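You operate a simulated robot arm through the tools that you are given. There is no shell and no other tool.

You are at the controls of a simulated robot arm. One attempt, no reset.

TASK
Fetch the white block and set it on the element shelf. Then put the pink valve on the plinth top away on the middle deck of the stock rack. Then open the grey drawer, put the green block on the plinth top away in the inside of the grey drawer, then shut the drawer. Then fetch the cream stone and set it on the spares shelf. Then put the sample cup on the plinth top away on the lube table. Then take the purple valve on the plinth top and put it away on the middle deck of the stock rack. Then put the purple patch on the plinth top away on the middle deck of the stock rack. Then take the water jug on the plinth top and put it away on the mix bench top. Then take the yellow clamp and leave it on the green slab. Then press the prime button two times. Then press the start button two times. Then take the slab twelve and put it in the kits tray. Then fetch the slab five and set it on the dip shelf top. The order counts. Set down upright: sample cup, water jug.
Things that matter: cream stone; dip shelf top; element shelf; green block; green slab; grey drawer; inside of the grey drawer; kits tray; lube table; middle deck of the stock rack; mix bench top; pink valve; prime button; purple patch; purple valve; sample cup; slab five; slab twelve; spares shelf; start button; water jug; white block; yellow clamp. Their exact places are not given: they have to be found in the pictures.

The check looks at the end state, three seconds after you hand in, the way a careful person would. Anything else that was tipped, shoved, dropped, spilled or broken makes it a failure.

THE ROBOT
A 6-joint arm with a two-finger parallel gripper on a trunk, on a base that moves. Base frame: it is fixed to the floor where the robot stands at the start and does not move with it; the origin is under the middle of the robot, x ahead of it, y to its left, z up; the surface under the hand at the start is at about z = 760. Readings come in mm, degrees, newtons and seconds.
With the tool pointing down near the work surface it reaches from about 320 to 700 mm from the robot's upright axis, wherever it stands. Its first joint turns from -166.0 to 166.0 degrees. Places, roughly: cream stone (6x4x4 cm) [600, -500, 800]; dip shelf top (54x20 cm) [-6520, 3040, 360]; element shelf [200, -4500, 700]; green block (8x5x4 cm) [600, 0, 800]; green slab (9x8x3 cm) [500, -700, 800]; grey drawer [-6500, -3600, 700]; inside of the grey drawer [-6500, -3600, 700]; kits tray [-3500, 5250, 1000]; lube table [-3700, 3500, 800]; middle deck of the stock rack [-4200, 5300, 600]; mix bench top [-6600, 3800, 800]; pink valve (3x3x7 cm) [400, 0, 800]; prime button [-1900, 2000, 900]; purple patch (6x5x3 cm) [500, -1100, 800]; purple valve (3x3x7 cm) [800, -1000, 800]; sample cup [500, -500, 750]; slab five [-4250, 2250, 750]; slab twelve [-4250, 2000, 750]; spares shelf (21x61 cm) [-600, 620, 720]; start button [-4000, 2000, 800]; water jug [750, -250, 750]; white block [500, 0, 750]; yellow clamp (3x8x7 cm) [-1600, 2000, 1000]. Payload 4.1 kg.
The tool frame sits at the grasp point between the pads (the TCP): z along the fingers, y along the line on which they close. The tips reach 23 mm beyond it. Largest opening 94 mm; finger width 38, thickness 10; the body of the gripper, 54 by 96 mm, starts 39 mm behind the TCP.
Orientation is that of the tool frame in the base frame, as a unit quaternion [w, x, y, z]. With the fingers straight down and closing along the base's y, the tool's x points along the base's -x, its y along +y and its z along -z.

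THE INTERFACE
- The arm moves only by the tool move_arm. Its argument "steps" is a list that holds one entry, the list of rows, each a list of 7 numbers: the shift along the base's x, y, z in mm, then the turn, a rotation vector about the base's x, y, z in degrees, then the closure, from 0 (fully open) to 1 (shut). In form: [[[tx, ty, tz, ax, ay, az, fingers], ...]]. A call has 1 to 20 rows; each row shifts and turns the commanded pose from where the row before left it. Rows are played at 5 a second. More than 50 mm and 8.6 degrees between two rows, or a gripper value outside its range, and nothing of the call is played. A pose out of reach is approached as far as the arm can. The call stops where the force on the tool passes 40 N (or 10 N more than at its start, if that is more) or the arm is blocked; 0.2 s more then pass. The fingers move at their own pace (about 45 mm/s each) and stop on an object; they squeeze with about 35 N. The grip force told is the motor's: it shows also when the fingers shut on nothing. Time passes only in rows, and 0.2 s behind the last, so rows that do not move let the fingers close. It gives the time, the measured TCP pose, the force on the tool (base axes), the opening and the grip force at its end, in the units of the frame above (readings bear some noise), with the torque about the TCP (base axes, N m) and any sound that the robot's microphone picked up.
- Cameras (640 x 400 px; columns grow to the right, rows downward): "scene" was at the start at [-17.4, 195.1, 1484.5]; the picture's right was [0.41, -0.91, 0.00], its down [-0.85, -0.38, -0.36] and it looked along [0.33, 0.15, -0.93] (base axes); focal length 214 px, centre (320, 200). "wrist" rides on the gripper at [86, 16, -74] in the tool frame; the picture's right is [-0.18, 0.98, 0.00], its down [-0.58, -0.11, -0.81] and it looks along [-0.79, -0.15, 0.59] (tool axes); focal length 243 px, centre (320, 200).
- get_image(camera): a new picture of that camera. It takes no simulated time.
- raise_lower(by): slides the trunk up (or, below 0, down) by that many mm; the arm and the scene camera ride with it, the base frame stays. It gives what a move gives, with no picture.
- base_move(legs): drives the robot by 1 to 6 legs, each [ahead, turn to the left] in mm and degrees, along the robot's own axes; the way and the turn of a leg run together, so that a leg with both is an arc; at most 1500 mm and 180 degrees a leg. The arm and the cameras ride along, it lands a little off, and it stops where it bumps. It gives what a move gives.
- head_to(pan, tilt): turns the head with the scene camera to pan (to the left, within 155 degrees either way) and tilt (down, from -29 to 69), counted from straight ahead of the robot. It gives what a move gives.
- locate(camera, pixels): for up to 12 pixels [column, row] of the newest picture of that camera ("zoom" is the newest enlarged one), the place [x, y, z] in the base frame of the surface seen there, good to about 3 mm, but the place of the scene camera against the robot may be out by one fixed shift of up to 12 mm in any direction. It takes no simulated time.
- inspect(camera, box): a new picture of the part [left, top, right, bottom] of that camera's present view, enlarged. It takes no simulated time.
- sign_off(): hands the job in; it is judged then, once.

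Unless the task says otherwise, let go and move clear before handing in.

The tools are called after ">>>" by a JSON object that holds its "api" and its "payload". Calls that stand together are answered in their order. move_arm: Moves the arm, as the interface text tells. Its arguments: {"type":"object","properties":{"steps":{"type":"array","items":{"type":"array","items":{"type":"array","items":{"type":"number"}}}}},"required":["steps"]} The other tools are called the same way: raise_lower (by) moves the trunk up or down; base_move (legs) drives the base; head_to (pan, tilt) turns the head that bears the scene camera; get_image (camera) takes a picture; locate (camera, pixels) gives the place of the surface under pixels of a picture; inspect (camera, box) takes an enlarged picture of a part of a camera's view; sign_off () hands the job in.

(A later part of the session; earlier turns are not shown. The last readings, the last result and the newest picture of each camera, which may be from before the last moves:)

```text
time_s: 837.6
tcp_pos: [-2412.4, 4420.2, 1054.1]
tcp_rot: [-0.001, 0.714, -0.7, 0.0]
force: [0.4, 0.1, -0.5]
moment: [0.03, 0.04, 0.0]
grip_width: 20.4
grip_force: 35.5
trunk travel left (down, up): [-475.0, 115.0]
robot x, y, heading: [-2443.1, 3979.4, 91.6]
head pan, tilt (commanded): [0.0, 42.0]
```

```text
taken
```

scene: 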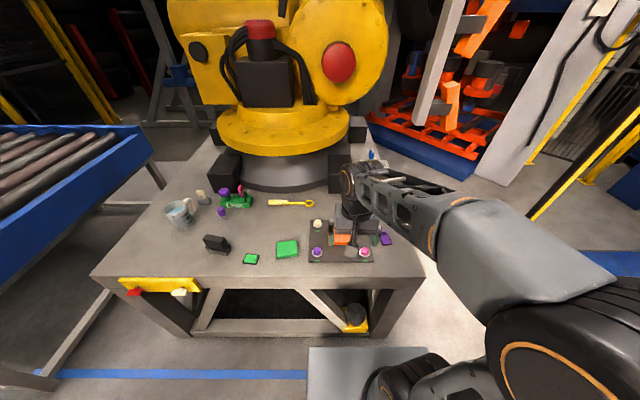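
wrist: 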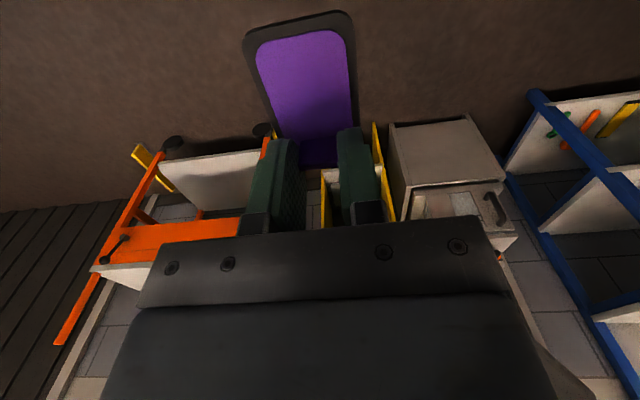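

Patch still level. Driving to stand at about x=-3925 in front of the rack.

>>> {"api": "base_move", "payload": {"legs": [[0, 71.1], [1500, 0], [50, 0], [0, -72]]}}

>>> {"api": "raise_lower", "payload": {"by": -400}}

>>> {"api": "raise_lower", "payload": {"by": -60}}

>>> {"api": "get_image", "payload": {"camera": "scene"}}

```text
time_s: 851.8
tcp_pos: [-3883.3, 4877.7, 1054.6]
tcp_rot: [-0.002, 0.709, -0.706, 0.001]
force: [-0.9, 0.0, 0.5]
moment: [-0.01, 0.02, -0.03]
grip_width: 20.2
grip_force: 34.9
trunk travel left (down, up): [-475.0, 115.0]
robot x, y, heading: [-3923.9, 4435.7, 90.7]
head pan, tilt (commanded): [0.0, 42.0]
```

```text
time_s: 855.6
tcp_pos: [-3884.4, 4877.9, 654.3]
tcp_rot: [-0.001, 0.708, -0.706, 0.0]
force: [0.7, 0.0, -0.7]
moment: [-0.03, 0.0, 0.0]
grip_width: 20.6
grip_force: 35.2
trunk travel left (down, up): [-75.0, 515.0]
robot x, y, heading: [-3920.3, 4436.9, 90.9]
head pan, tilt (commanded): [0.0, 42.0]
```

```text
time_s: 856.6
tcp_pos: [-3883.9, 4877.1, 594.0]
tcp_rot: [0.0, 0.708, -0.706, 0.001]
force: [0.3, 0.4, -0.2]
moment: [0.01, -0.02, 0.05]
grip_width: 20.4
grip_force: 34.7
trunk travel left (down, up): [-15.0, 575.0]
robot x, y, heading: [-3924.4, 4438.9, 90.8]
head pan, tilt (commanded): [0.0, 42.0]
```

```text
taken
```

scene: 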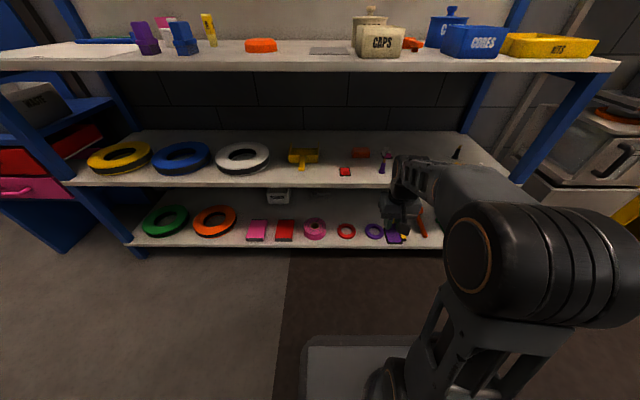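

Both valves stand on the deck. I'll shift the hand to x≈-3922, z≈622 and roll in.

>>> {"api": "move_arm", "payload": {"steps": [[[-19, 0, 14, 0, 0, 0, 1], [-19, 0, 14, 0, 0, 0, 1], [0, 0, 0, 0, 0, 0, 1]]]}}

>>> {"api": "base_move", "payload": {"legs": [[195, 0]]}}

>>> {"api": "get_image", "payload": {"camera": "wrist"}}

```text
time_s: 857.4
tcp_pos: [-3921.2, 4878.2, 622.3]
tcp_rot: [-0.001, 0.709, -0.705, 0.001]
force: [-0.1, -0.8, -0.3]
moment: [-0.02, 0.01, -0.02]
grip_width: 20.4
grip_force: 35.0
trunk travel left (down, up): [-15.0, 575.0]
robot x, y, heading: [-3928.2, 4435.5, 90.8]
head pan, tilt (commanded): [0.0, 42.0]
```

```text
time_s: 859.0
tcp_pos: [-3925.6, 5074.2, 622.7]
tcp_rot: [-0.001, 0.709, -0.705, 0.001]
force: [-0.8, -0.8, 0.2]
moment: [0.02, -0.02, 0.0]
grip_width: 20.6
grip_force: 35.4
trunk travel left (down, up): [-15.0, 575.0]
robot x, y, heading: [-3923.4, 4632.4, 91.0]
head pan, tilt (commanded): [0.0, 42.0]
```

```text
taken
```

wrist: 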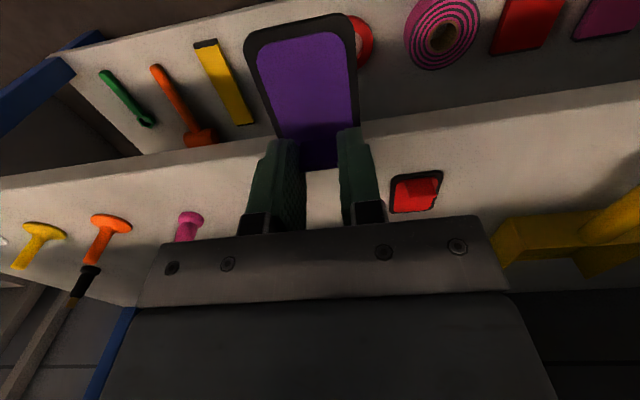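

The red patch is close on the right (413,192). I'll locate its left edge and the deck front edge.

>>> {"api": "locate", "payload": {"camera": "wrist", "pixels": [[391, 208], [394, 178], [438, 175], [435, 205], [188, 215], [400, 140], [430, 130], [320, 185]]}}

```text
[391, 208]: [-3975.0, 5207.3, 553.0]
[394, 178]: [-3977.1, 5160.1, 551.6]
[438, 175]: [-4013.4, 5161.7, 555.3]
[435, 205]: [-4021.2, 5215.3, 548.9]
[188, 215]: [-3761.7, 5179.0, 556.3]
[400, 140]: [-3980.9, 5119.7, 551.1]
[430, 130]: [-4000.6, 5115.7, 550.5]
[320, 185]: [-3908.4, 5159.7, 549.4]
```

Free gap is x -3975..-3862; I'll set the patch at x≈-3918, tab at y≈5210.

>>> {"api": "move_arm", "payload": {"steps": [[[4, 0, -10, 0, 0, 0, 1], [3, 30, 0, 0, 0, 0, 1], [0, 35, 0, 0, 0, 0, 1], [0, 35, 0, 0, 0, 0, 1], [0, 36, 0, 0, 0, 0, 1], [0, 0, 0, 0, 0, 0, 1]]]}}

>>> {"api": "get_image", "payload": {"camera": "wrist"}}

>>> {"api": "get_image", "payload": {"camera": "scene"}}

```text
time_s: 860.4
tcp_pos: [-3917.7, 5210.2, 611.5]
tcp_rot: [-0.002, 0.709, -0.705, 0.0]
force: [0.6, 0.1, 0.0]
moment: [0.0, -0.03, -0.04]
grip_width: 20.4
grip_force: 34.9
trunk travel left (down, up): [-15.0, 575.0]
robot x, y, heading: [-3926.7, 4630.4, 90.9]
head pan, tilt (commanded): [0.0, 42.0]
```

```text
taken
```

wrist: 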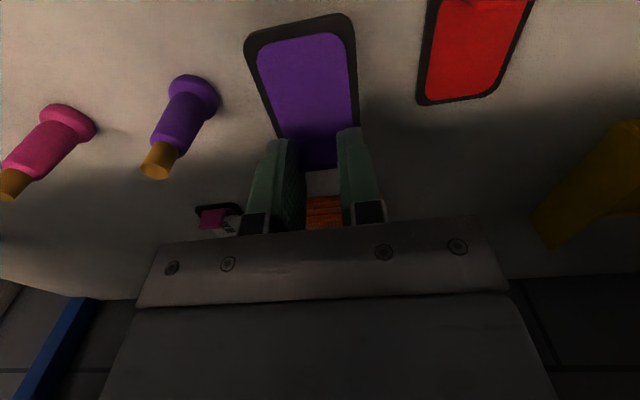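

```text
taken
```

scene: 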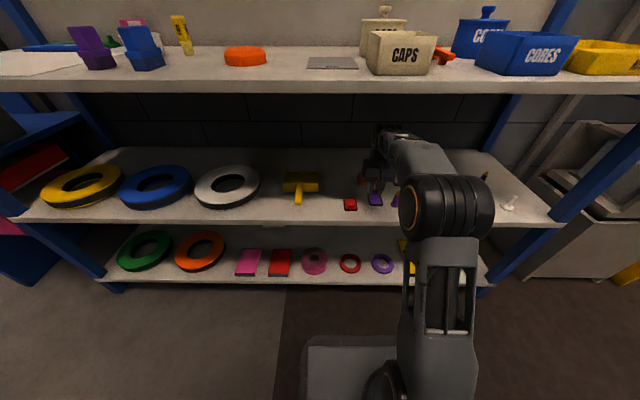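

Position is good between the purple valve and the red patch. Lowering.

>>> {"api": "move_arm", "payload": {"steps": [[[0, 0, -12, 0, 0, 0, 1], [0, 0, -10, 0, 0, 0, 1], [0, 0, -2, 0, 0, 0, 1], [0, 0, 0, 0, 0, 0, 1]]]}}

>>> {"api": "move_arm", "payload": {"steps": [[[0, 0, -1, 0, 0, 0, 1], [0, 0, 0, 0, 0, 0, 1]]]}}

>>> {"api": "move_arm", "payload": {"steps": [[[0, 0, -1, 0, 0, 0, 1], [0, 0, 0, 0, 0, 0, 1]]]}}

```text
time_s: 861.4
tcp_pos: [-3917.6, 5210.5, 589.4]
tcp_rot: [-0.001, 0.709, -0.705, 0.001]
force: [-0.7, -0.1, -0.8]
moment: [0.01, 0.01, -0.03]
grip_width: 20.6
grip_force: 35.1
trunk travel left (down, up): [-15.0, 575.0]
robot x, y, heading: [-3928.7, 4631.8, 91.0]
head pan, tilt (commanded): [0.0, 42.0]
```

```text
time_s: 862.0
tcp_pos: [-3918.4, 5209.3, 586.8]
tcp_rot: [-0.001, 0.709, -0.705, 0.001]
force: [-0.4, 0.3, 0.3]
moment: [0.0, -0.01, -0.01]
grip_width: 20.4
grip_force: 35.5
trunk travel left (down, up): [-15.0, 575.0]
robot x, y, heading: [-3923.4, 4631.3, 90.9]
head pan, tilt (commanded): [0.0, 42.0]
```

```text
time_s: 862.6
tcp_pos: [-3917.9, 5209.7, 585.2]
tcp_rot: [0.0, 0.709, -0.705, 0.0]
force: [0.1, 0.1, 0.1]
moment: [0.0, 0.01, 0.04]
grip_width: 20.4
grip_force: 34.8
trunk travel left (down, up): [-15.0, 575.0]
robot x, y, heading: [-3923.8, 4625.0, 90.8]
head pan, tilt (commanded): [0.0, 42.0]
```

>>> {"api": "move_arm", "payload": {"steps": [[[0, 0, -1, 0, 0, 0, 1], [0, 0, 0, 0, 0, 0, 1]]]}}

>>> {"api": "move_arm", "payload": {"steps": [[[0, 0, -1, 0, 0, 0, 1], [0, 0, 0, 0, 0, 0, 1]]]}}

```text
time_s: 863.2
tcp_pos: [-3919.8, 5210.1, 584.4]
tcp_rot: [-0.001, 0.709, -0.705, 0.001]
force: [0.7, -0.5, -0.5]
moment: [0.03, 0.0, -0.01]
grip_width: 20.6
grip_force: 35.4
trunk travel left (down, up): [-15.0, 575.0]
robot x, y, heading: [-3922.8, 4629.6, 91.0]
head pan, tilt (commanded): [0.0, 42.0]
```

```text
time_s: 863.8
tcp_pos: [-3919.3, 5209.8, 584.7]
tcp_rot: [0.0, 0.709, -0.705, 0.001]
force: [0.2, 0.2, 3.3]
moment: [-0.2, 0.01, 0.06]
grip_width: 20.3
grip_force: 34.9
trunk travel left (down, up): [-15.0, 575.0]
robot x, y, heading: [-3923.6, 4628.2, 90.9]
head pan, tilt (commanded): [0.0, 42.0]
```

Contact starting (3.3 N). One more mm, then open.

>>> {"api": "move_arm", "payload": {"steps": [[[0, 0, -1, 0, 0, 0, 1], [0, 0, 0, 0, 0, 0, 0.57], [0, 0, 0, 0, 0, 0, 0.57], [0, 0, 0, 0, 0, 0, 0.57]]]}}

>>> {"api": "get_image", "payload": {"camera": "wrist"}}

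```text
time_s: 864.8
tcp_pos: [-3918.9, 5210.6, 581.6]
tcp_rot: [0.0, 0.709, -0.705, 0.001]
force: [-0.8, 0.5, 0.6]
moment: [0.0, 0.02, 0.0]
grip_width: 40.4
grip_force: 0.1
trunk travel left (down, up): [-15.0, 575.0]
robot x, y, heading: [-3928.8, 4632.9, 91.2]
head pan, tilt (commanded): [0.0, 42.0]
```

```text
taken
```

wrist: 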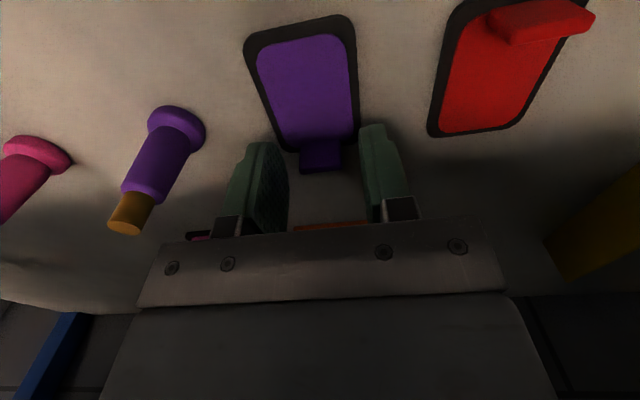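

The patch lies flat. Lifting 28 mm first to clear the tab, then pulling back out.

>>> {"api": "move_arm", "payload": {"steps": [[[0, 0, 10, 0, 0, 0, 0.57], [0, 0, 18, 0, 0, 0, 0.57], [0, -20, 0, 0, 0, 0, 0.57], [0, -30, 0, 0, 0, 0, 0.57], [0, -30, 0, 0, 0, 0, 0.57], [0, -35, 0, 0, 0, 0, 0.57], [0, -35, 0, 0, 0, 0, 0.57], [0, -30, 10, 0, 0, 0, 0.3]]]}}

>>> {"api": "get_image", "payload": {"camera": "wrist"}}

>>> {"api": "get_image", "payload": {"camera": "scene"}}

```text
time_s: 866.6
tcp_pos: [-3919.3, 5027.7, 621.1]
tcp_rot: [0.0, 0.709, -0.705, 0.0]
force: [0.3, -0.2, -0.8]
moment: [-0.01, 0.04, 0.01]
grip_width: 65.7
grip_force: 0.1
trunk travel left (down, up): [-15.0, 575.0]
robot x, y, heading: [-3923.1, 4631.3, 90.9]
head pan, tilt (commanded): [0.0, 42.0]
```

```text
taken
```

wrist: 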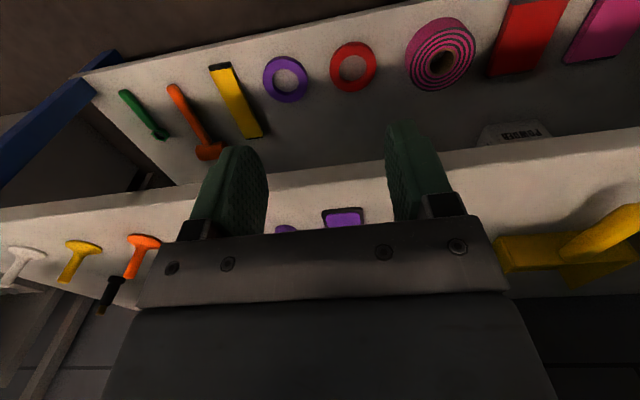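

```text
taken
```

scene: 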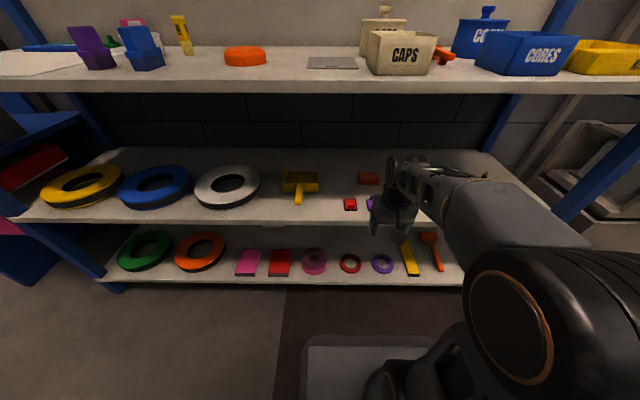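

The patch, both valves and neighbours look fine. Next is the water jug: backing out, raising the trunk, and returning to the plinth.

>>> {"api": "base_move", "payload": {"legs": [[-280, 0]]}}

>>> {"api": "raise_lower", "payload": {"by": 400}}

>>> {"api": "raise_lower", "payload": {"by": 60}}

>>> {"api": "inspect", "payload": {"camera": "scene", "box": [240, 130, 480, 280]}}

>>> {"api": "base_move", "payload": {"legs": [[0, -103], [1490, 0], [0, -77]]}}

```text
time_s: 868.6
tcp_pos: [-3914.3, 4745.7, 621.2]
tcp_rot: [-0.001, 0.71, -0.705, 0.0]
force: [0.5, -0.1, -0.1]
moment: [0.02, 0.02, -0.02]
grip_width: 65.6
grip_force: 0.2
trunk travel left (down, up): [-15.0, 575.0]
robot x, y, heading: [-3921.2, 4344.5, 91.0]
head pan, tilt (commanded): [0.0, 42.0]
```

```text
time_s: 872.4
tcp_pos: [-3913.8, 4746.2, 1020.9]
tcp_rot: [0.0, 0.71, -0.704, 0.001]
force: [0.6, 0.2, -0.2]
moment: [-0.01, -0.03, -0.02]
grip_width: 65.9
grip_force: 0.1
trunk travel left (down, up): [-415.0, 175.0]
robot x, y, heading: [-3920.9, 4345.7, 91.2]
head pan, tilt (commanded): [0.0, 42.0]
```

```text
time_s: 873.4
tcp_pos: [-3914.4, 4743.7, 1080.0]
tcp_rot: [-0.001, 0.71, -0.704, 0.0]
force: [0.0, 0.0, 0.3]
moment: [0.02, 0.01, 0.03]
grip_width: 65.8
grip_force: 0.1
trunk travel left (down, up): [-475.0, 115.0]
robot x, y, heading: [-3918.7, 4349.1, 91.3]
head pan, tilt (commanded): [0.0, 42.0]
```

```text
2.67 times, centred on (360, 205) of scene
```

zoom: 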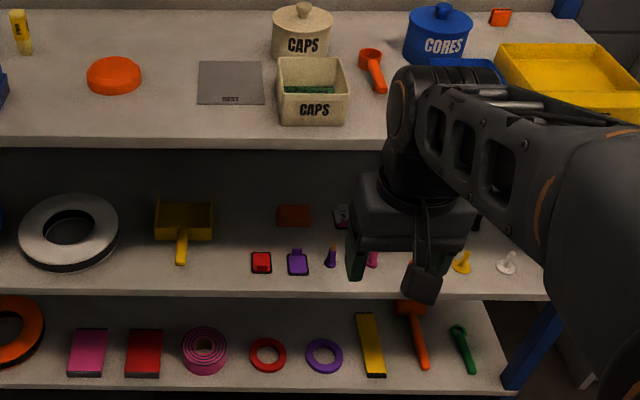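

```text
time_s: 888.4
tcp_pos: [-2437.1, 3673.8, 1082.3]
tcp_rot: [0.0, 0.697, 0.717, -0.001]
force: [-0.6, 0.2, -1.0]
moment: [0.0, -0.03, 0.01]
grip_width: 66.2
grip_force: 0.0
trunk travel left (down, up): [-475.0, 115.0]
robot x, y, heading: [-2438.5, 4074.5, -87.5]
head pan, tilt (commanded): [0.0, 42.0]
```

All three are on the middle deck. Now down the corridor to the plinth for the jug.

>>> {"api": "base_move", "payload": {"legs": [[0, -1.8], [1500, 0], [1500, 0], [1150, 0], [0, 86.5]]}}

>>> {"api": "base_move", "payload": {"legs": [[1500, 0], [850, 0]]}}

>>> {"api": "get_image", "payload": {"camera": "wrist"}}

>>> {"api": "get_image", "payload": {"camera": "scene"}}

```text
time_s: 912.3
tcp_pos: [-1841.4, -49.0, 1081.2]
tcp_rot: [0.0, -0.017, 1.0, -0.001]
force: [-0.2, 0.9, 0.7]
moment: [-0.01, 0.01, 0.03]
grip_width: 65.8
grip_force: 0.0
trunk travel left (down, up): [-475.0, 115.0]
robot x, y, heading: [-2241.8, -52.4, 2.3]
head pan, tilt (commanded): [0.0, 42.0]
```

```text
time_s: 923.9
tcp_pos: [499.7, 60.3, 1081.0]
tcp_rot: [0.0, -0.017, 1.0, -0.001]
force: [-0.9, 0.5, -0.1]
moment: [0.01, 0.0, -0.03]
grip_width: 65.8
grip_force: 0.0
trunk travel left (down, up): [-475.0, 115.0]
robot x, y, heading: [103.1, 54.2, 2.6]
head pan, tilt (commanded): [0.0, 42.0]
```

```text
taken
```

wrist: 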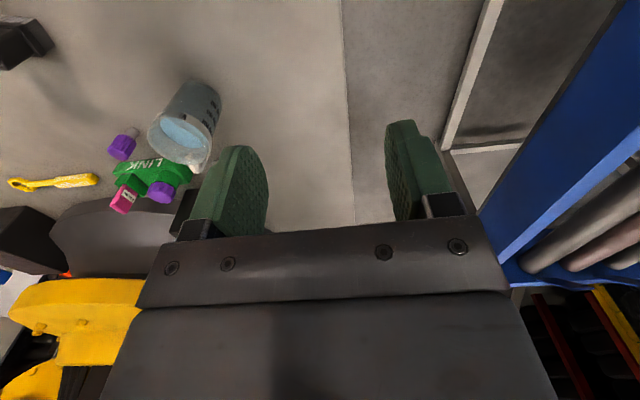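

```text
taken
```

scene: 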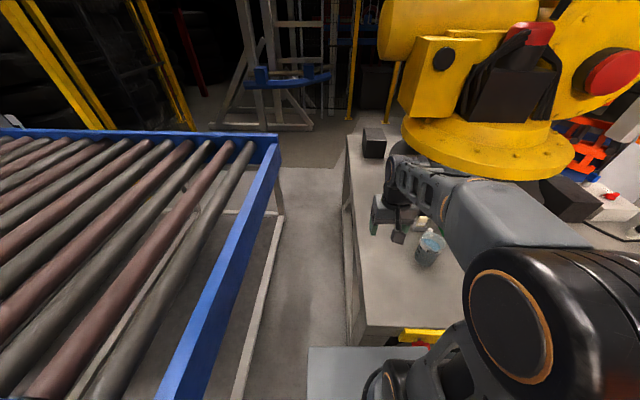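

I'm at (103,54) and the jug is at wrist (190,125), within reach. I'll bring the hand in front of it for a closer look.

>>> {"api": "move_arm", "payload": {"steps": [[[-8, -42, 0, 0, 0, 0, 0], [-8, -42, 0, 0, 0, 0, 0], [-8, -42, 0, 0, 0, 0, 0], [-8, -42, 0, 0, 0, 0, 0], [-8, -42, 0, 0, 0, 0, 0], [0, 0, 0, 0, 0, 0, 0]]]}}

>>> {"api": "get_image", "payload": {"camera": "wrist"}}

>>> {"api": "inspect", "payload": {"camera": "wrist", "box": [240, 80, 420, 215]}}

```text
time_s: 925.2
tcp_pos: [459.0, -149.9, 1081.4]
tcp_rot: [0.0, -0.02, 1.0, -0.001]
force: [0.2, 0.1, 0.0]
moment: [0.01, -0.03, -0.02]
grip_width: 93.9
grip_force: 0.0
trunk travel left (down, up): [-475.0, 115.0]
robot x, y, heading: [105.3, 53.8, 2.7]
head pan, tilt (commanded): [0.0, 42.0]
```

```text
taken
```

wrist: 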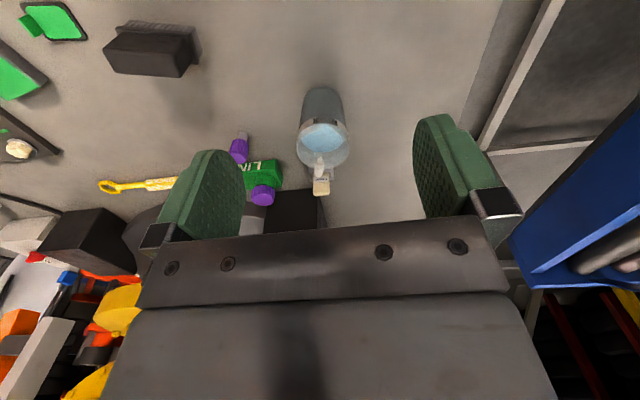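

```text
2.96 times, centred on (330, 148) of wrist
```

zoom: 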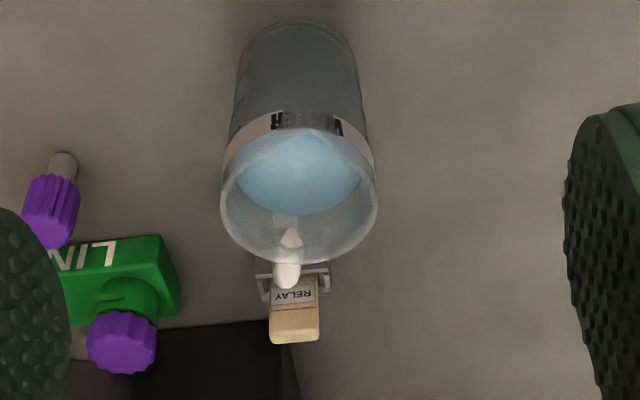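

The jug is open, holds water, and has its handle on the far side (white, zoom (287,270)). I'll locate rim and wall points.

>>> {"api": "locate", "payload": {"camera": "zoom", "pixels": [[299, 125], [222, 200], [377, 200], [300, 258], [240, 240], [360, 240], [299, 40], [240, 60], [355, 60], [287, 275], [290, 240], [300, 180]]}}

```text
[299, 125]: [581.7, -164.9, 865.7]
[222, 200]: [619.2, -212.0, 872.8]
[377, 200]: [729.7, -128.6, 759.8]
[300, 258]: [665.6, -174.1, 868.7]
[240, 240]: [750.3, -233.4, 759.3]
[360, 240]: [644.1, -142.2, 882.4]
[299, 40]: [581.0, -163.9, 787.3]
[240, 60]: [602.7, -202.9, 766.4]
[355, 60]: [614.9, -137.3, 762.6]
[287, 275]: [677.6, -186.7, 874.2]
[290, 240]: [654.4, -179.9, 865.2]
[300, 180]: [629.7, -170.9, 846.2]
```

The jug tapers (base ~70 mm, rim ~80 mm at z≈877), centred near (620,-169); the handle points away from the fingers' planes. I'll move closer for a precise centre fix.

>>> {"api": "move_arm", "payload": {"steps": [[[28.7, -6.7, -28.7, 0, 0, -2.3, 0], [28.7, -6.7, -28.7, 0, 0, 0, 0], [28.7, -6.7, -28.7, 0, 0, 0, 0], [0, 0, 0, 0, 0, 0, 0]]]}}

>>> {"api": "get_image", "payload": {"camera": "wrist"}}

>>> {"api": "inspect", "payload": {"camera": "wrist", "box": [230, 60, 410, 195]}}

```text
time_s: 926.2
tcp_pos: [545.6, -170.8, 994.2]
tcp_rot: [0.0, 0.002, 1.0, 0.0]
force: [0.0, -0.4, 0.2]
moment: [0.03, -0.02, 0.0]
grip_width: 93.9
grip_force: 0.0
trunk travel left (down, up): [-475.0, 115.0]
robot x, y, heading: [98.3, 58.6, 2.6]
head pan, tilt (commanded): [0.0, 42.0]
```

```text
taken
```

wrist: 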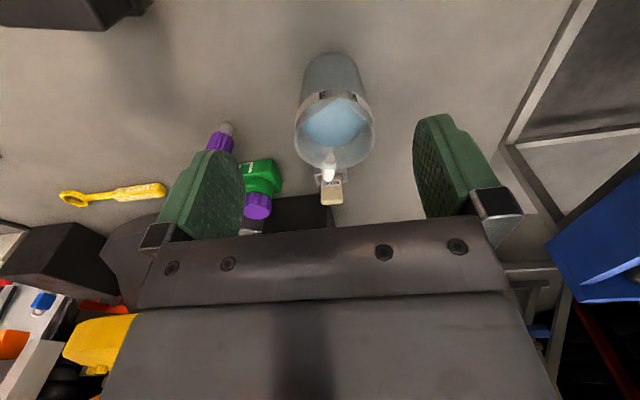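

```text
2.96 times, centred on (320, 128) of wrist
```

zoom: 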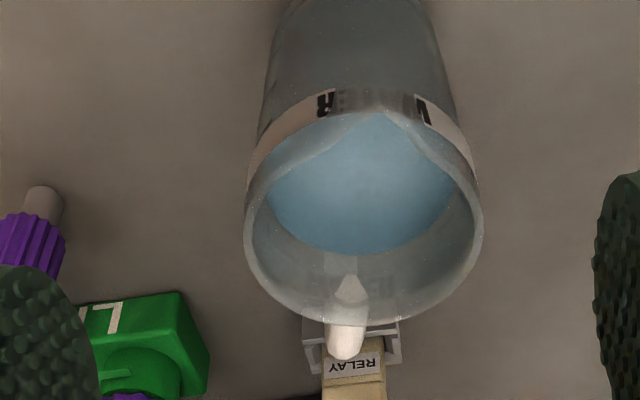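

The jug's centre works out near (618,-169.5), rim ~80 mm, spout toward me and handle away. Moving over it and descending to just above the rim.

>>> {"api": "move_arm", "payload": {"steps": [[[36, 0.6, 0, 0, 0, 0, 0], [36.4, 0.6, 0, 0, 0, 0, 0], [0, 0, -35, 0, 0, 0, 0], [0, 0, -29, 0, 0, 0, 0], [0, 0, 0, 0, 0, 0, 0]]]}}

>>> {"api": "get_image", "payload": {"camera": "wrist"}}

>>> {"api": "inspect", "payload": {"camera": "wrist", "box": [200, 0, 460, 195]}}

```text
time_s: 927.5
tcp_pos: [617.1, -168.3, 930.8]
tcp_rot: [0.0, 0.002, 1.0, -0.001]
force: [0.3, 0.5, -0.1]
moment: [0.01, 0.0, 0.0]
grip_width: 94.2
grip_force: 0.1
trunk travel left (down, up): [-475.0, 115.0]
robot x, y, heading: [99.6, 55.7, 2.9]
head pan, tilt (commanded): [0.0, 42.0]
```

```text
taken
```

wrist: 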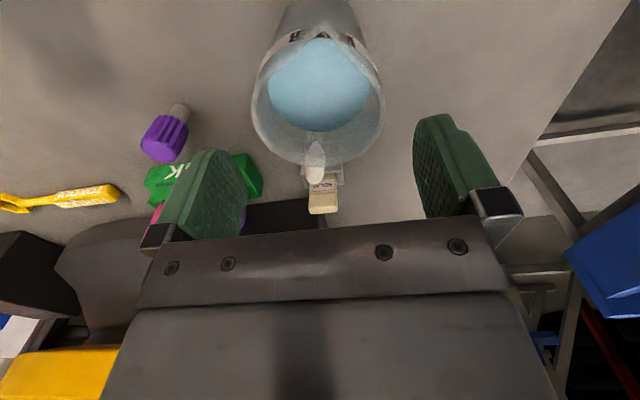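

```text
2.05 times, centred on (330, 98) of wrist
```

zoom: 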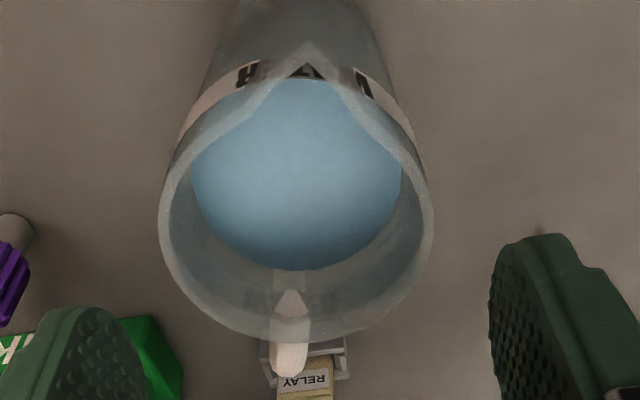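

Rim centre confirmed at about (617,-169.5), 80 mm wide. Descending slowly to z≈850.

>>> {"api": "move_arm", "payload": {"steps": [[[0, 0, -22, 0, 0, 0, 0], [0, 0, -22, 0, 0, 0, 0], [0, 0, -20, 0, 0, 0, 0], [0, 0, -16, 0, 0, 0, 0], [0, 0, 0, 0, 0, 0, 0]]]}}

>>> {"api": "get_image", "payload": {"camera": "wrist"}}

```text
time_s: 928.6
tcp_pos: [617.9, -170.2, 852.6]
tcp_rot: [0.0, 0.001, 1.0, -0.001]
force: [-0.2, -0.1, -1.0]
moment: [0.0, -0.03, 0.03]
grip_width: 94.1
grip_force: 0.2
trunk travel left (down, up): [-475.0, 115.0]
robot x, y, heading: [100.5, 57.0, 2.7]
head pan, tilt (commanded): [0.0, 42.0]
```

```text
taken
```

wrist: 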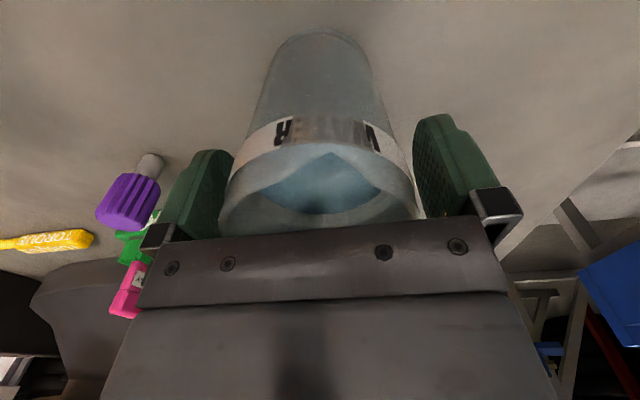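

The jug's rim is between the open fingers. Closing now.

>>> {"api": "move_arm", "payload": {"steps": [[[0, 0, 0, 0, 0, 0, 1], [0, 0, 0, 0, 0, 0, 1], [0, 0, 0, 0, 0, 0, 1], [0, 0, 0, 0, 0, 0, 1], [0, 0, 0, 0, 0, 0, 1]]]}}

>>> {"api": "get_image", "payload": {"camera": "wrist"}}

```text
time_s: 929.9
tcp_pos: [618.1, -170.5, 851.9]
tcp_rot: [0.0, 0.001, 1.0, -0.002]
force: [1.0, -0.4, 0.2]
moment: [0.04, -0.04, -0.01]
grip_width: 82.0
grip_force: 35.3
trunk travel left (down, up): [-475.0, 115.0]
robot x, y, heading: [100.7, 55.5, 2.7]
head pan, tilt (commanded): [0.0, 42.0]
```

```text
taken
```

wrist: 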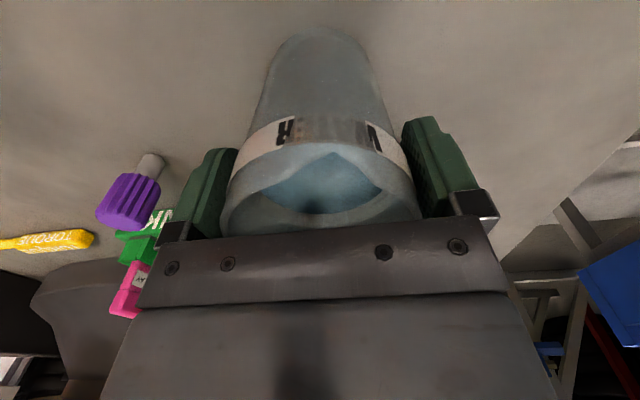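

Gripped at 82 mm. Lifting slowly and checking.

>>> {"api": "move_arm", "payload": {"steps": [[[0, 0, 8, 0, 0, 0, 1], [0, 0, 15, 0, 0, 0, 1], [0, 0, 25, 0, 0, 0, 1], [0, 0, 0, 0, 0, 0, 1]]]}}

>>> {"api": "get_image", "payload": {"camera": "wrist"}}

```text
time_s: 930.9
tcp_pos: [617.0, -168.0, 899.6]
tcp_rot: [-0.001, 0.001, 1.0, -0.001]
force: [-0.1, -0.8, -4.6]
moment: [0.04, 0.08, -0.04]
grip_width: 81.8
grip_force: 35.1
trunk travel left (down, up): [-475.0, 115.0]
robot x, y, heading: [100.6, 58.5, 2.9]
head pan, tilt (commanded): [0.0, 42.0]
```

```text
taken
```

wrist: 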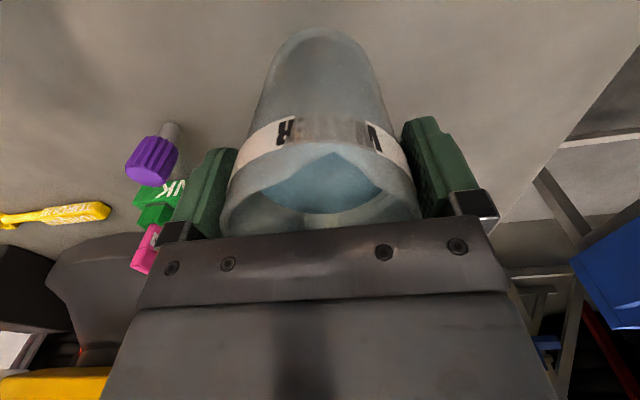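

Held firmly (~4.6 N), level. Lifting and retracting smoothly, then starting toward the mix bench.

>>> {"api": "move_arm", "payload": {"steps": [[[0, 0, 25, 0, 0, 0, 1], [-12, 15, 25, 0, 0, 0, 1], [-16, 24, 22, 0, 0, 0, 1], [-16, 24, 22, 0, 0, 0, 1], [-16, 24, 20, 0, 0, 0, 1], [-16, 24, 18, 0, 0, 0, 1], [-12, 15, 10, 0, 0, 0, 1], [-8, 10, 5, 0, 0, 0, 1], [0, 0, 0, 0, 0, 0, 1]]]}}

>>> {"api": "base_move", "payload": {"legs": [[-300, 0], [0, -178]]}}

>>> {"api": "get_image", "payload": {"camera": "wrist"}}

```text
time_s: 932.9
tcp_pos: [521.9, -31.6, 1046.6]
tcp_rot: [-0.001, 0.002, 1.0, 0.001]
force: [-0.7, 0.1, -4.2]
moment: [0.05, 0.08, -0.03]
grip_width: 81.8
grip_force: 34.9
trunk travel left (down, up): [-475.0, 115.0]
robot x, y, heading: [99.9, 54.1, 2.9]
head pan, tilt (commanded): [0.0, 42.0]
```

```text
time_s: 942.2
tcp_pos: [-623.6, 115.7, 1047.4]
tcp_rot: [-0.001, 1.0, 0.013, 0.0]
force: [0.6, -0.3, -3.0]
moment: [-0.04, -0.07, 0.02]
grip_width: 81.6
grip_force: 35.0
trunk travel left (down, up): [-475.0, 115.0]
robot x, y, heading: [-200.6, 38.9, -175.7]
head pan, tilt (commanded): [0.0, 42.0]
```

```text
taken
```

wrist: 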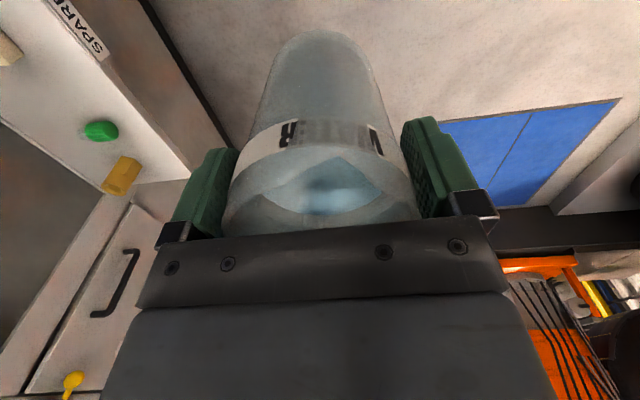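

Heading -175.7° is right for (-4200,-290). Driving along the aisle.

>>> {"api": "base_move", "payload": {"legs": [[1500, 0], [1500, 0], [1010, 0]]}}

```text
time_s: 961.4
tcp_pos: [-4604.5, -247.8, 1047.0]
tcp_rot: [0.0, 1.0, 0.017, -0.001]
force: [0.5, -0.6, -4.9]
moment: [-0.01, -0.04, -0.04]
grip_width: 80.8
grip_force: 34.6
trunk travel left (down, up): [-475.0, 115.0]
robot x, y, heading: [-4181.5, -322.7, -175.2]
head pan, tilt (commanded): [0.0, 42.0]
```

Turning north around the fence end.

>>> {"api": "base_move", "payload": {"legs": [[0, -80.8], [1440, 0]]}}

>>> {"api": "head_to", "payload": {"pan": 0, "tilt": 22}}

>>> {"api": "get_image", "payload": {"camera": "scene"}}

>>> {"api": "head_to", "payload": {"pan": 40, "tilt": 22}}

>>> {"api": "get_image", "payload": {"camera": "scene"}}

```text
time_s: 972.1
tcp_pos: [-4520.8, 1520.9, 1047.1]
tcp_rot: [0.0, 0.773, -0.635, 0.001]
force: [0.0, -0.9, -2.9]
moment: [-0.08, -0.03, -0.01]
grip_width: 80.3
grip_force: 35.0
trunk travel left (down, up): [-475.0, 115.0]
robot x, y, heading: [-4523.7, 1090.4, 104.2]
head pan, tilt (commanded): [0.0, 42.0]
```

```text
time_s: 972.9
tcp_pos: [-4520.9, 1520.8, 1046.0]
tcp_rot: [0.0, 0.772, -0.635, 0.001]
force: [0.4, 0.3, -3.9]
moment: [-0.06, 0.0, 0.02]
grip_width: 79.9
grip_force: 34.4
trunk travel left (down, up): [-475.0, 115.0]
robot x, y, heading: [-4520.2, 1091.3, 103.9]
head pan, tilt (commanded): [0.0, 22.0]
```

```text
taken
```

scene: 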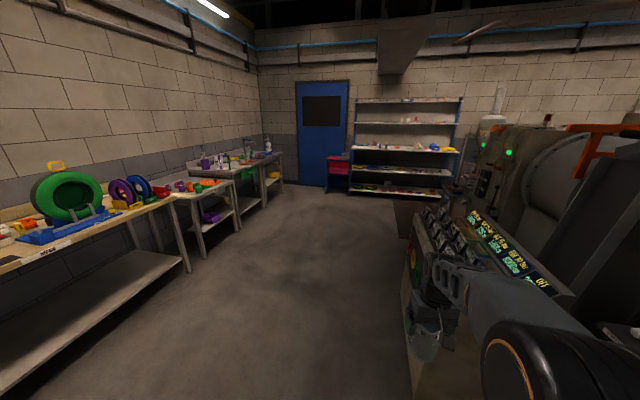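

```text
time_s: 974.0
tcp_pos: [-4520.8, 1520.8, 1045.9]
tcp_rot: [0.001, 0.772, -0.636, 0.002]
force: [0.8, 0.1, -3.8]
moment: [-0.06, 0.04, 0.01]
grip_width: 80.1
grip_force: 34.6
trunk travel left (down, up): [-475.0, 115.0]
robot x, y, heading: [-4521.4, 1092.7, 104.2]
head pan, tilt (commanded): [40.0, 22.0]
```

```text
taken
```

scene: 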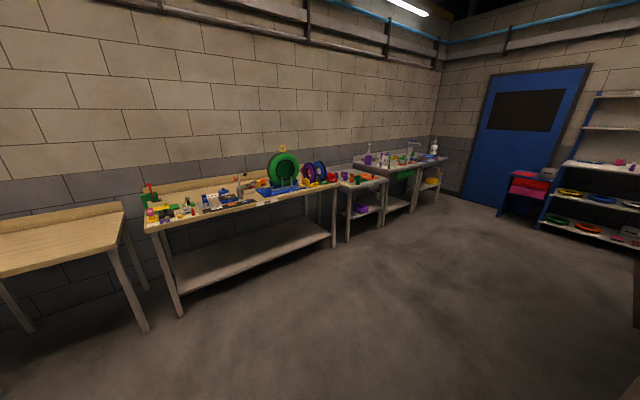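

The slab console is on the right; I need its clearance. I'll look back that way and locate its edge, plus the benches.

>>> {"api": "locate", "payload": {"camera": "scene", "pixels": [[380, 180], [400, 170], [440, 160], [345, 180], [335, 245], [385, 225], [360, 185], [410, 205], [440, 195]]}}

>>> {"api": "head_to", "payload": {"pan": 0, "tilt": 30}}

>>> {"api": "get_image", "payload": {"camera": "scene"}}

>>> {"api": "locate", "payload": {"camera": "scene", "pixels": [[403, 230], [412, 300], [425, 190], [400, 180], [470, 185], [540, 260], [430, 215], [410, 250], [300, 250], [350, 165], [270, 165]]}}

```text
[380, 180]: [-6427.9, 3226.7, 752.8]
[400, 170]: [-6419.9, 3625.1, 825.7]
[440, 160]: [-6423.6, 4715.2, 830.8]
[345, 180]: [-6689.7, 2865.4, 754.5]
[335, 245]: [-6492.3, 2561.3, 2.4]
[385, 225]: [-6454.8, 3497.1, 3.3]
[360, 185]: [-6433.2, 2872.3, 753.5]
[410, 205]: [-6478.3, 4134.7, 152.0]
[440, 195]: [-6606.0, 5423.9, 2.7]
```

```text
time_s: 975.1
tcp_pos: [-4521.8, 1519.8, 1047.6]
tcp_rot: [0.0, 0.772, -0.635, 0.001]
force: [0.6, -0.6, -4.1]
moment: [-0.08, -0.02, -0.05]
grip_width: 79.9
grip_force: 35.1
trunk travel left (down, up): [-475.0, 115.0]
robot x, y, heading: [-4522.7, 1089.4, 103.8]
head pan, tilt (commanded): [0.0, 30.0]
```

```text
taken
```

scene: 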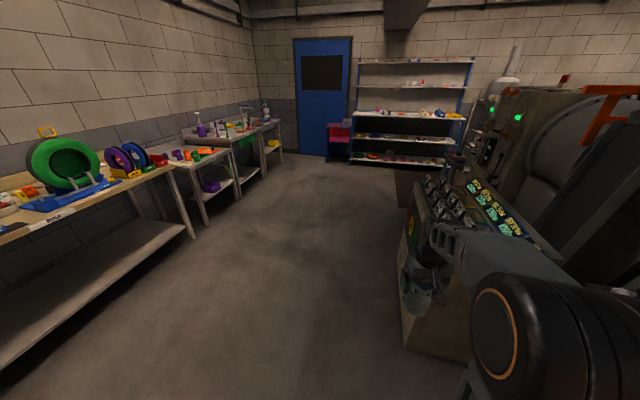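

```text
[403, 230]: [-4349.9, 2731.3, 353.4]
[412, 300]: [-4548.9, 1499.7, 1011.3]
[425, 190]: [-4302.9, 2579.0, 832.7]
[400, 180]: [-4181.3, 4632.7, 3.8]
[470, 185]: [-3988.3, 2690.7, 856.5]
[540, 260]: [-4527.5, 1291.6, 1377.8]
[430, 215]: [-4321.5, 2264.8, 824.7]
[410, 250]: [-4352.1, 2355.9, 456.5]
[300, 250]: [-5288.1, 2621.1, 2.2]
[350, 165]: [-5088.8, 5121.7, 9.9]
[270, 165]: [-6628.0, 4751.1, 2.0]
```

The console's face is at x≈-4350, so the diagonal to (-5750,3750) is clear. Driving there and facing the mix bench.

>>> {"api": "base_move", "payload": {"legs": [[0, 10.9], [1500, 0], [1420, 0], [0, 65]]}}

>>> {"api": "head_to", "payload": {"pan": 0, "tilt": 35}}

>>> {"api": "get_image", "payload": {"camera": "scene"}}

>>> {"api": "get_image", "payload": {"camera": "wrist"}}

```text
time_s: 992.7
tcp_pos: [-6185.2, 3845.2, 1047.1]
tcp_rot: [0.0, 1.0, -0.023, 0.001]
force: [-0.2, -0.4, -3.2]
moment: [-0.03, -0.07, 0.0]
grip_width: 79.4
grip_force: 35.1
trunk travel left (down, up): [-475.0, 115.0]
robot x, y, heading: [-5771.2, 3737.5, -180.0]
head pan, tilt (commanded): [0.0, 30.0]
```

```text
time_s: 993.4
tcp_pos: [-6185.7, 3844.8, 1047.4]
tcp_rot: [-0.002, 1.0, -0.023, 0.001]
force: [0.3, -0.2, -3.7]
moment: [-0.01, -0.11, 0.0]
grip_width: 79.5
grip_force: 35.6
trunk travel left (down, up): [-475.0, 115.0]
robot x, y, heading: [-5771.0, 3739.7, -179.8]
head pan, tilt (commanded): [0.0, 35.0]
```

```text
taken
```

scene: 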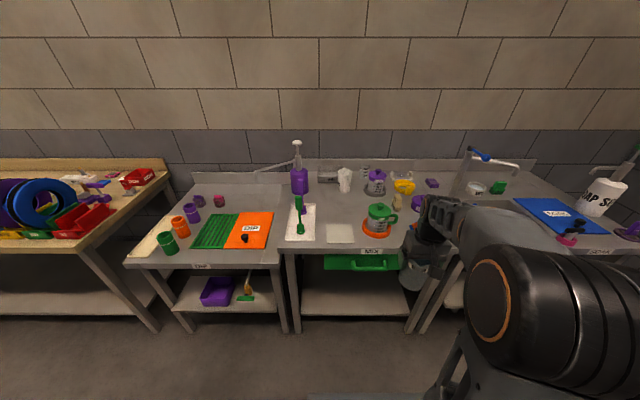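

```text
taken
```

wrist: 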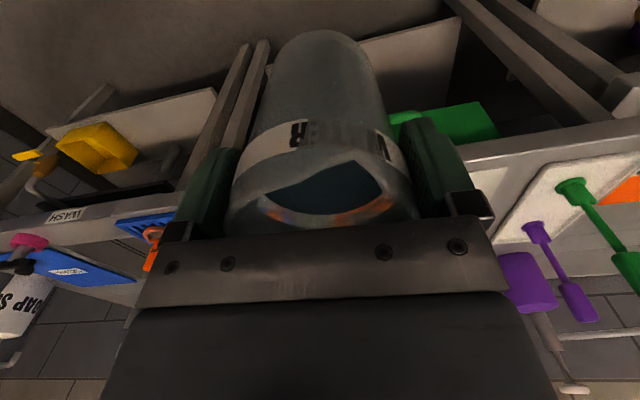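

The middle bench is labelled MIX. I'll zoom and locate a free spot on its top.

>>> {"api": "inspect", "payload": {"camera": "scene", "box": [260, 150, 480, 280]}}

>>> {"api": "locate", "payload": {"camera": "zoom", "pixels": [[70, 285], [420, 290], [205, 235], [180, 210], [280, 160], [240, 160], [310, 250], [260, 265], [60, 250], [410, 250], [320, 110], [210, 170]]}}

```text
2.91 times, centred on (370, 215) of scene
```

zoom: 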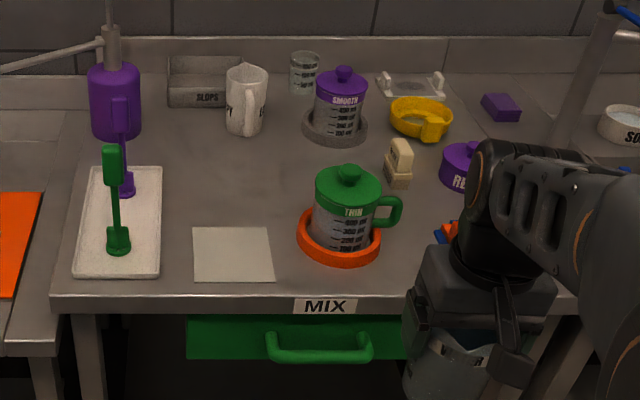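

```text
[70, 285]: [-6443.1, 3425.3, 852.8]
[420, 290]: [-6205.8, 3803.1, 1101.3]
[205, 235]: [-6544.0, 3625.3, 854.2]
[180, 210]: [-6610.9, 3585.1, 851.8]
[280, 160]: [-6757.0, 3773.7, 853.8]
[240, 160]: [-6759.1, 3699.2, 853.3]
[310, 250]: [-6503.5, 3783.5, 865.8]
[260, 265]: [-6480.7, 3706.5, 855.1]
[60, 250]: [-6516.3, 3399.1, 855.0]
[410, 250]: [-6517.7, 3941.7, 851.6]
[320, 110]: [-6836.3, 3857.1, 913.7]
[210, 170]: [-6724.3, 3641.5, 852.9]
```

Bench top z≈852. A bare area lies around (-6660,3665), between the tray, white sheet and mug. I'll check the heights of nearby objects before moving over them.

>>> {"api": "locate", "payload": {"camera": "zoom", "pixels": [[348, 172], [345, 195], [300, 225], [245, 75], [268, 100], [245, 130], [115, 150], [160, 170], [160, 270], [193, 230], [270, 230], [342, 75]]}}

```text
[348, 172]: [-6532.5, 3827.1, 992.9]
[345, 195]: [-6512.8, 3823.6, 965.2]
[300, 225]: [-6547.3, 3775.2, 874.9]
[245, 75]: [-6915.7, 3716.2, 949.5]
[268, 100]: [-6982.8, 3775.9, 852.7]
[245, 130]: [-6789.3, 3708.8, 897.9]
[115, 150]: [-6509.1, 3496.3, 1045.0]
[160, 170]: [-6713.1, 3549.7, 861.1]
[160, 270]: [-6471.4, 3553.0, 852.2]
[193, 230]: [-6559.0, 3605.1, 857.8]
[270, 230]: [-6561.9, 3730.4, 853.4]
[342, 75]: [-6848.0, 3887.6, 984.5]
```

The upright tools reach z≈1045 at y≈3496 and the green lid 993 at y≈3827, so the lane at y≈3665 is clear. Shifting the hand to that lane, then rolling forward 280 mm.

>>> {"api": "move_arm", "payload": {"steps": [[[3, -30, 5, 0, 0, 0, 1], [3, -35, 5, 0, 0, 0, 1], [3, -35, 5, 0, 0, 0, 1], [3, -35, 5, 0, 0, 0, 1], [3, -30, 5, 0, 0, 0, 1], [0, -15, 0, 0, 0, 0, 1], [0, 0, 0, 0, 0, 0, 1]]]}}

>>> {"api": "base_move", "payload": {"legs": [[280, 0]]}}

>>> {"api": "get_image", "payload": {"camera": "scene"}}

>>> {"api": "get_image", "payload": {"camera": "wrist"}}

```text
time_s: 995.0
tcp_pos: [-6172.1, 3664.1, 1071.4]
tcp_rot: [-0.002, 1.0, -0.023, 0.001]
force: [0.1, 1.0, -3.6]
moment: [-0.04, -0.09, 0.01]
grip_width: 79.2
grip_force: 35.1
trunk travel left (down, up): [-475.0, 115.0]
robot x, y, heading: [-5770.6, 3739.4, -179.5]
head pan, tilt (commanded): [0.0, 35.0]
```

```text
time_s: 997.0
tcp_pos: [-6455.6, 3667.0, 1071.5]
tcp_rot: [-0.001, 1.0, -0.026, 0.001]
force: [-0.9, -0.4, -3.5]
moment: [-0.02, -0.09, 0.02]
grip_width: 79.3
grip_force: 34.3
trunk travel left (down, up): [-475.0, 115.0]
robot x, y, heading: [-6050.9, 3741.1, 180.0]
head pan, tilt (commanded): [0.0, 35.0]
```

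```text
taken
```

scene: 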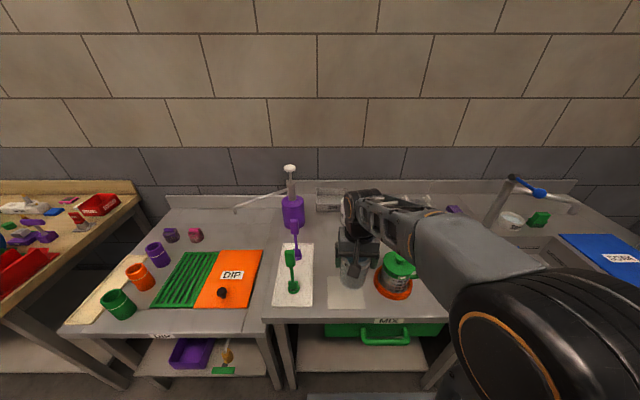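

```text
taken
```

wrist: 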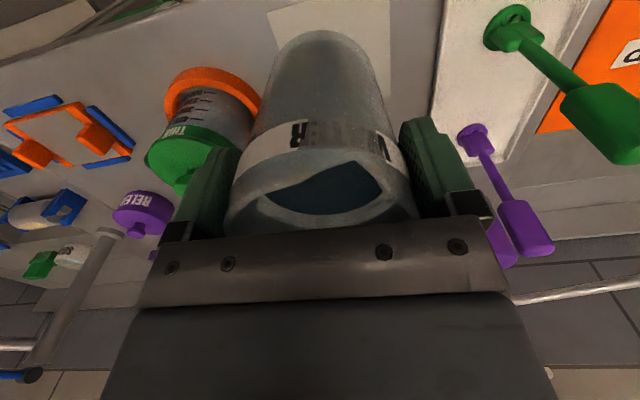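

I'll check with the wrist camera: purple tool, tray edge, green lid and bench surface.

>>> {"api": "locate", "payload": {"camera": "wrist", "pixels": [[510, 215], [535, 245], [470, 130], [425, 110], [440, 80], [395, 90], [190, 145], [240, 85], [415, 150], [280, 20], [600, 120], [255, 130]]}}

```text
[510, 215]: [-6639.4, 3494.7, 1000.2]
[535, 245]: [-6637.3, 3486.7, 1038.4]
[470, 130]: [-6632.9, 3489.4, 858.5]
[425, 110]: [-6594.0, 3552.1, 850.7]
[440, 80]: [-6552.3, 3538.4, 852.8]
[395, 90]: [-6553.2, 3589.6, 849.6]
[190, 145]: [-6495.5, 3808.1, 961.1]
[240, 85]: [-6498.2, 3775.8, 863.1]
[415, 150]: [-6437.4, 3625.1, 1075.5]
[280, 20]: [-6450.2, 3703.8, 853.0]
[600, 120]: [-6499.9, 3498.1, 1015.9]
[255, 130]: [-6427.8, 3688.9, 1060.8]
```

Clear lane. Extending to (-6640,3666) and lowering toward z≈955.

>>> {"api": "move_arm", "payload": {"steps": [[[-35, 0, -8, 0, 0, 0, 1], [-37, 0, -12, 0, 0, 0, 1], [-37, 0, -15, 0, 0, 0, 1], [-38, 0, -18, 0, 0, 0, 1], [-37.4, 0, -18, 0, 0, 0, 1], [0, 0, -25, 0, 0, 0, 1], [0, 0, -20, 0, 0, 0, 1], [0, 0, 0, 0, 0, 0, 1]]]}}

>>> {"api": "get_image", "payload": {"camera": "wrist"}}

>>> {"api": "get_image", "payload": {"camera": "scene"}}

```text
time_s: 998.8
tcp_pos: [-6639.5, 3666.8, 955.4]
tcp_rot: [-0.001, 1.0, -0.026, 0.001]
force: [-0.6, -0.3, -4.1]
moment: [0.01, -0.05, 0.01]
grip_width: 79.4
grip_force: 35.0
trunk travel left (down, up): [-475.0, 115.0]
robot x, y, heading: [-6053.5, 3738.2, 180.3]
head pan, tilt (commanded): [0.0, 35.0]
```

```text
taken
```

wrist: 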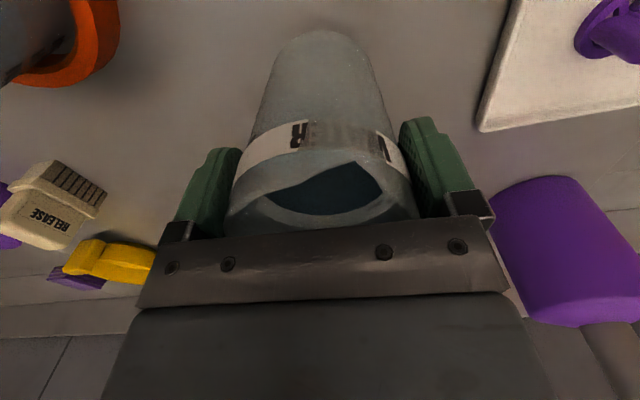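

```text
taken
```

scene: 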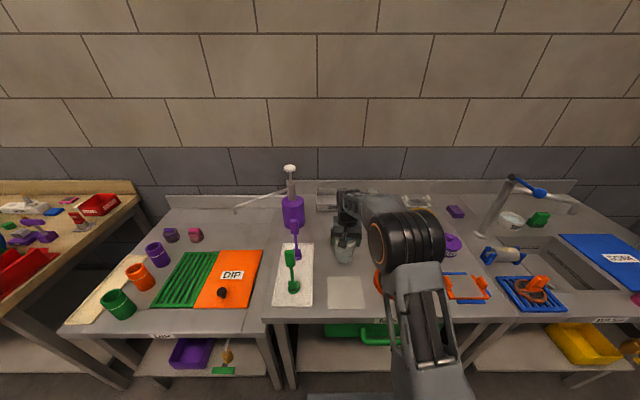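

The purple bottle appears near the hand at right (500,220). Checking its distance before lowering.

>>> {"api": "locate", "payload": {"camera": "wrist", "pixels": [[500, 225], [510, 260], [530, 190], [575, 185], [540, 300], [100, 245], [60, 190], [485, 120], [60, 80]]}}

```text
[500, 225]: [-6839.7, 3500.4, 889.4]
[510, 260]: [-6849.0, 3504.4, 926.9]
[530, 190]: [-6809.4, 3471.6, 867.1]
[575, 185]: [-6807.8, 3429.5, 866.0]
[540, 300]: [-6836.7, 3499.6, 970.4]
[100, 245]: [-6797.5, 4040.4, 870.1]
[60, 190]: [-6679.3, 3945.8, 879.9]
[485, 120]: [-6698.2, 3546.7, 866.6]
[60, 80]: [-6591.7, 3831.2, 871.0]
```

Everything is over 100 mm away. Lowering to contact.

>>> {"api": "move_arm", "payload": {"steps": [[[0, 0, -6, 0, 0, 0, 1], [0, 0, -4, 0, 0, 0, 1], [0, 0, -1, 0, 0, 0, 1], [0, 0, 0, 0, 0, 0, 1]]]}}

>>> {"api": "move_arm", "payload": {"steps": [[[0, 0, -1, 0, 0, 0, 1], [0, 0, 0, 0, 0, 0, 1]]]}}

>>> {"api": "move_arm", "payload": {"steps": [[[0, 0, -1, 0, 0, 0, 1], [0, 0, 0, 0, 0, 0, 1]]]}}

```text
time_s: 999.8
tcp_pos: [-6639.5, 3667.7, 944.9]
tcp_rot: [-0.002, 1.0, -0.026, 0.002]
force: [-0.5, -0.3, -3.9]
moment: [-0.01, -0.09, -0.01]
grip_width: 79.6
grip_force: 35.3
trunk travel left (down, up): [-475.0, 115.0]
robot x, y, heading: [-6051.3, 3743.1, 180.2]
head pan, tilt (commanded): [0.0, 35.0]
```

```text
time_s: 1000.4
tcp_pos: [-6640.0, 3666.9, 943.7]
tcp_rot: [0.0, 1.0, -0.027, 0.001]
force: [0.1, 0.2, -3.3]
moment: [-0.05, -0.05, 0.03]
grip_width: 79.0
grip_force: 34.9
trunk travel left (down, up): [-475.0, 115.0]
robot x, y, heading: [-6049.8, 3738.4, 180.0]
head pan, tilt (commanded): [0.0, 35.0]
```

```text
time_s: 1001.0
tcp_pos: [-6639.9, 3667.0, 943.3]
tcp_rot: [-0.001, 1.0, -0.027, 0.0]
force: [-0.3, 0.2, -0.9]
moment: [0.11, 0.02, -0.03]
grip_width: 79.1
grip_force: 35.1
trunk travel left (down, up): [-475.0, 115.0]
robot x, y, heading: [-6049.6, 3742.4, 179.7]
head pan, tilt (commanded): [0.0, 35.0]
```

Weight is transferring to the bench. One more mm.

>>> {"api": "move_arm", "payload": {"steps": [[[0, 0, -1, 0, 0, 0, 1], [0, 0, 0, 0, 0, 0, 1]]]}}

```text
time_s: 1001.6
tcp_pos: [-6639.9, 3667.3, 942.7]
tcp_rot: [0.0, 1.0, -0.026, -0.001]
force: [-1.4, 0.8, 6.8]
moment: [0.2, 0.45, 0.04]
grip_width: 79.3
grip_force: 34.9
trunk travel left (down, up): [-475.0, 115.0]
robot x, y, heading: [-6050.4, 3740.3, 179.9]
head pan, tilt (commanded): [0.0, 35.0]
```

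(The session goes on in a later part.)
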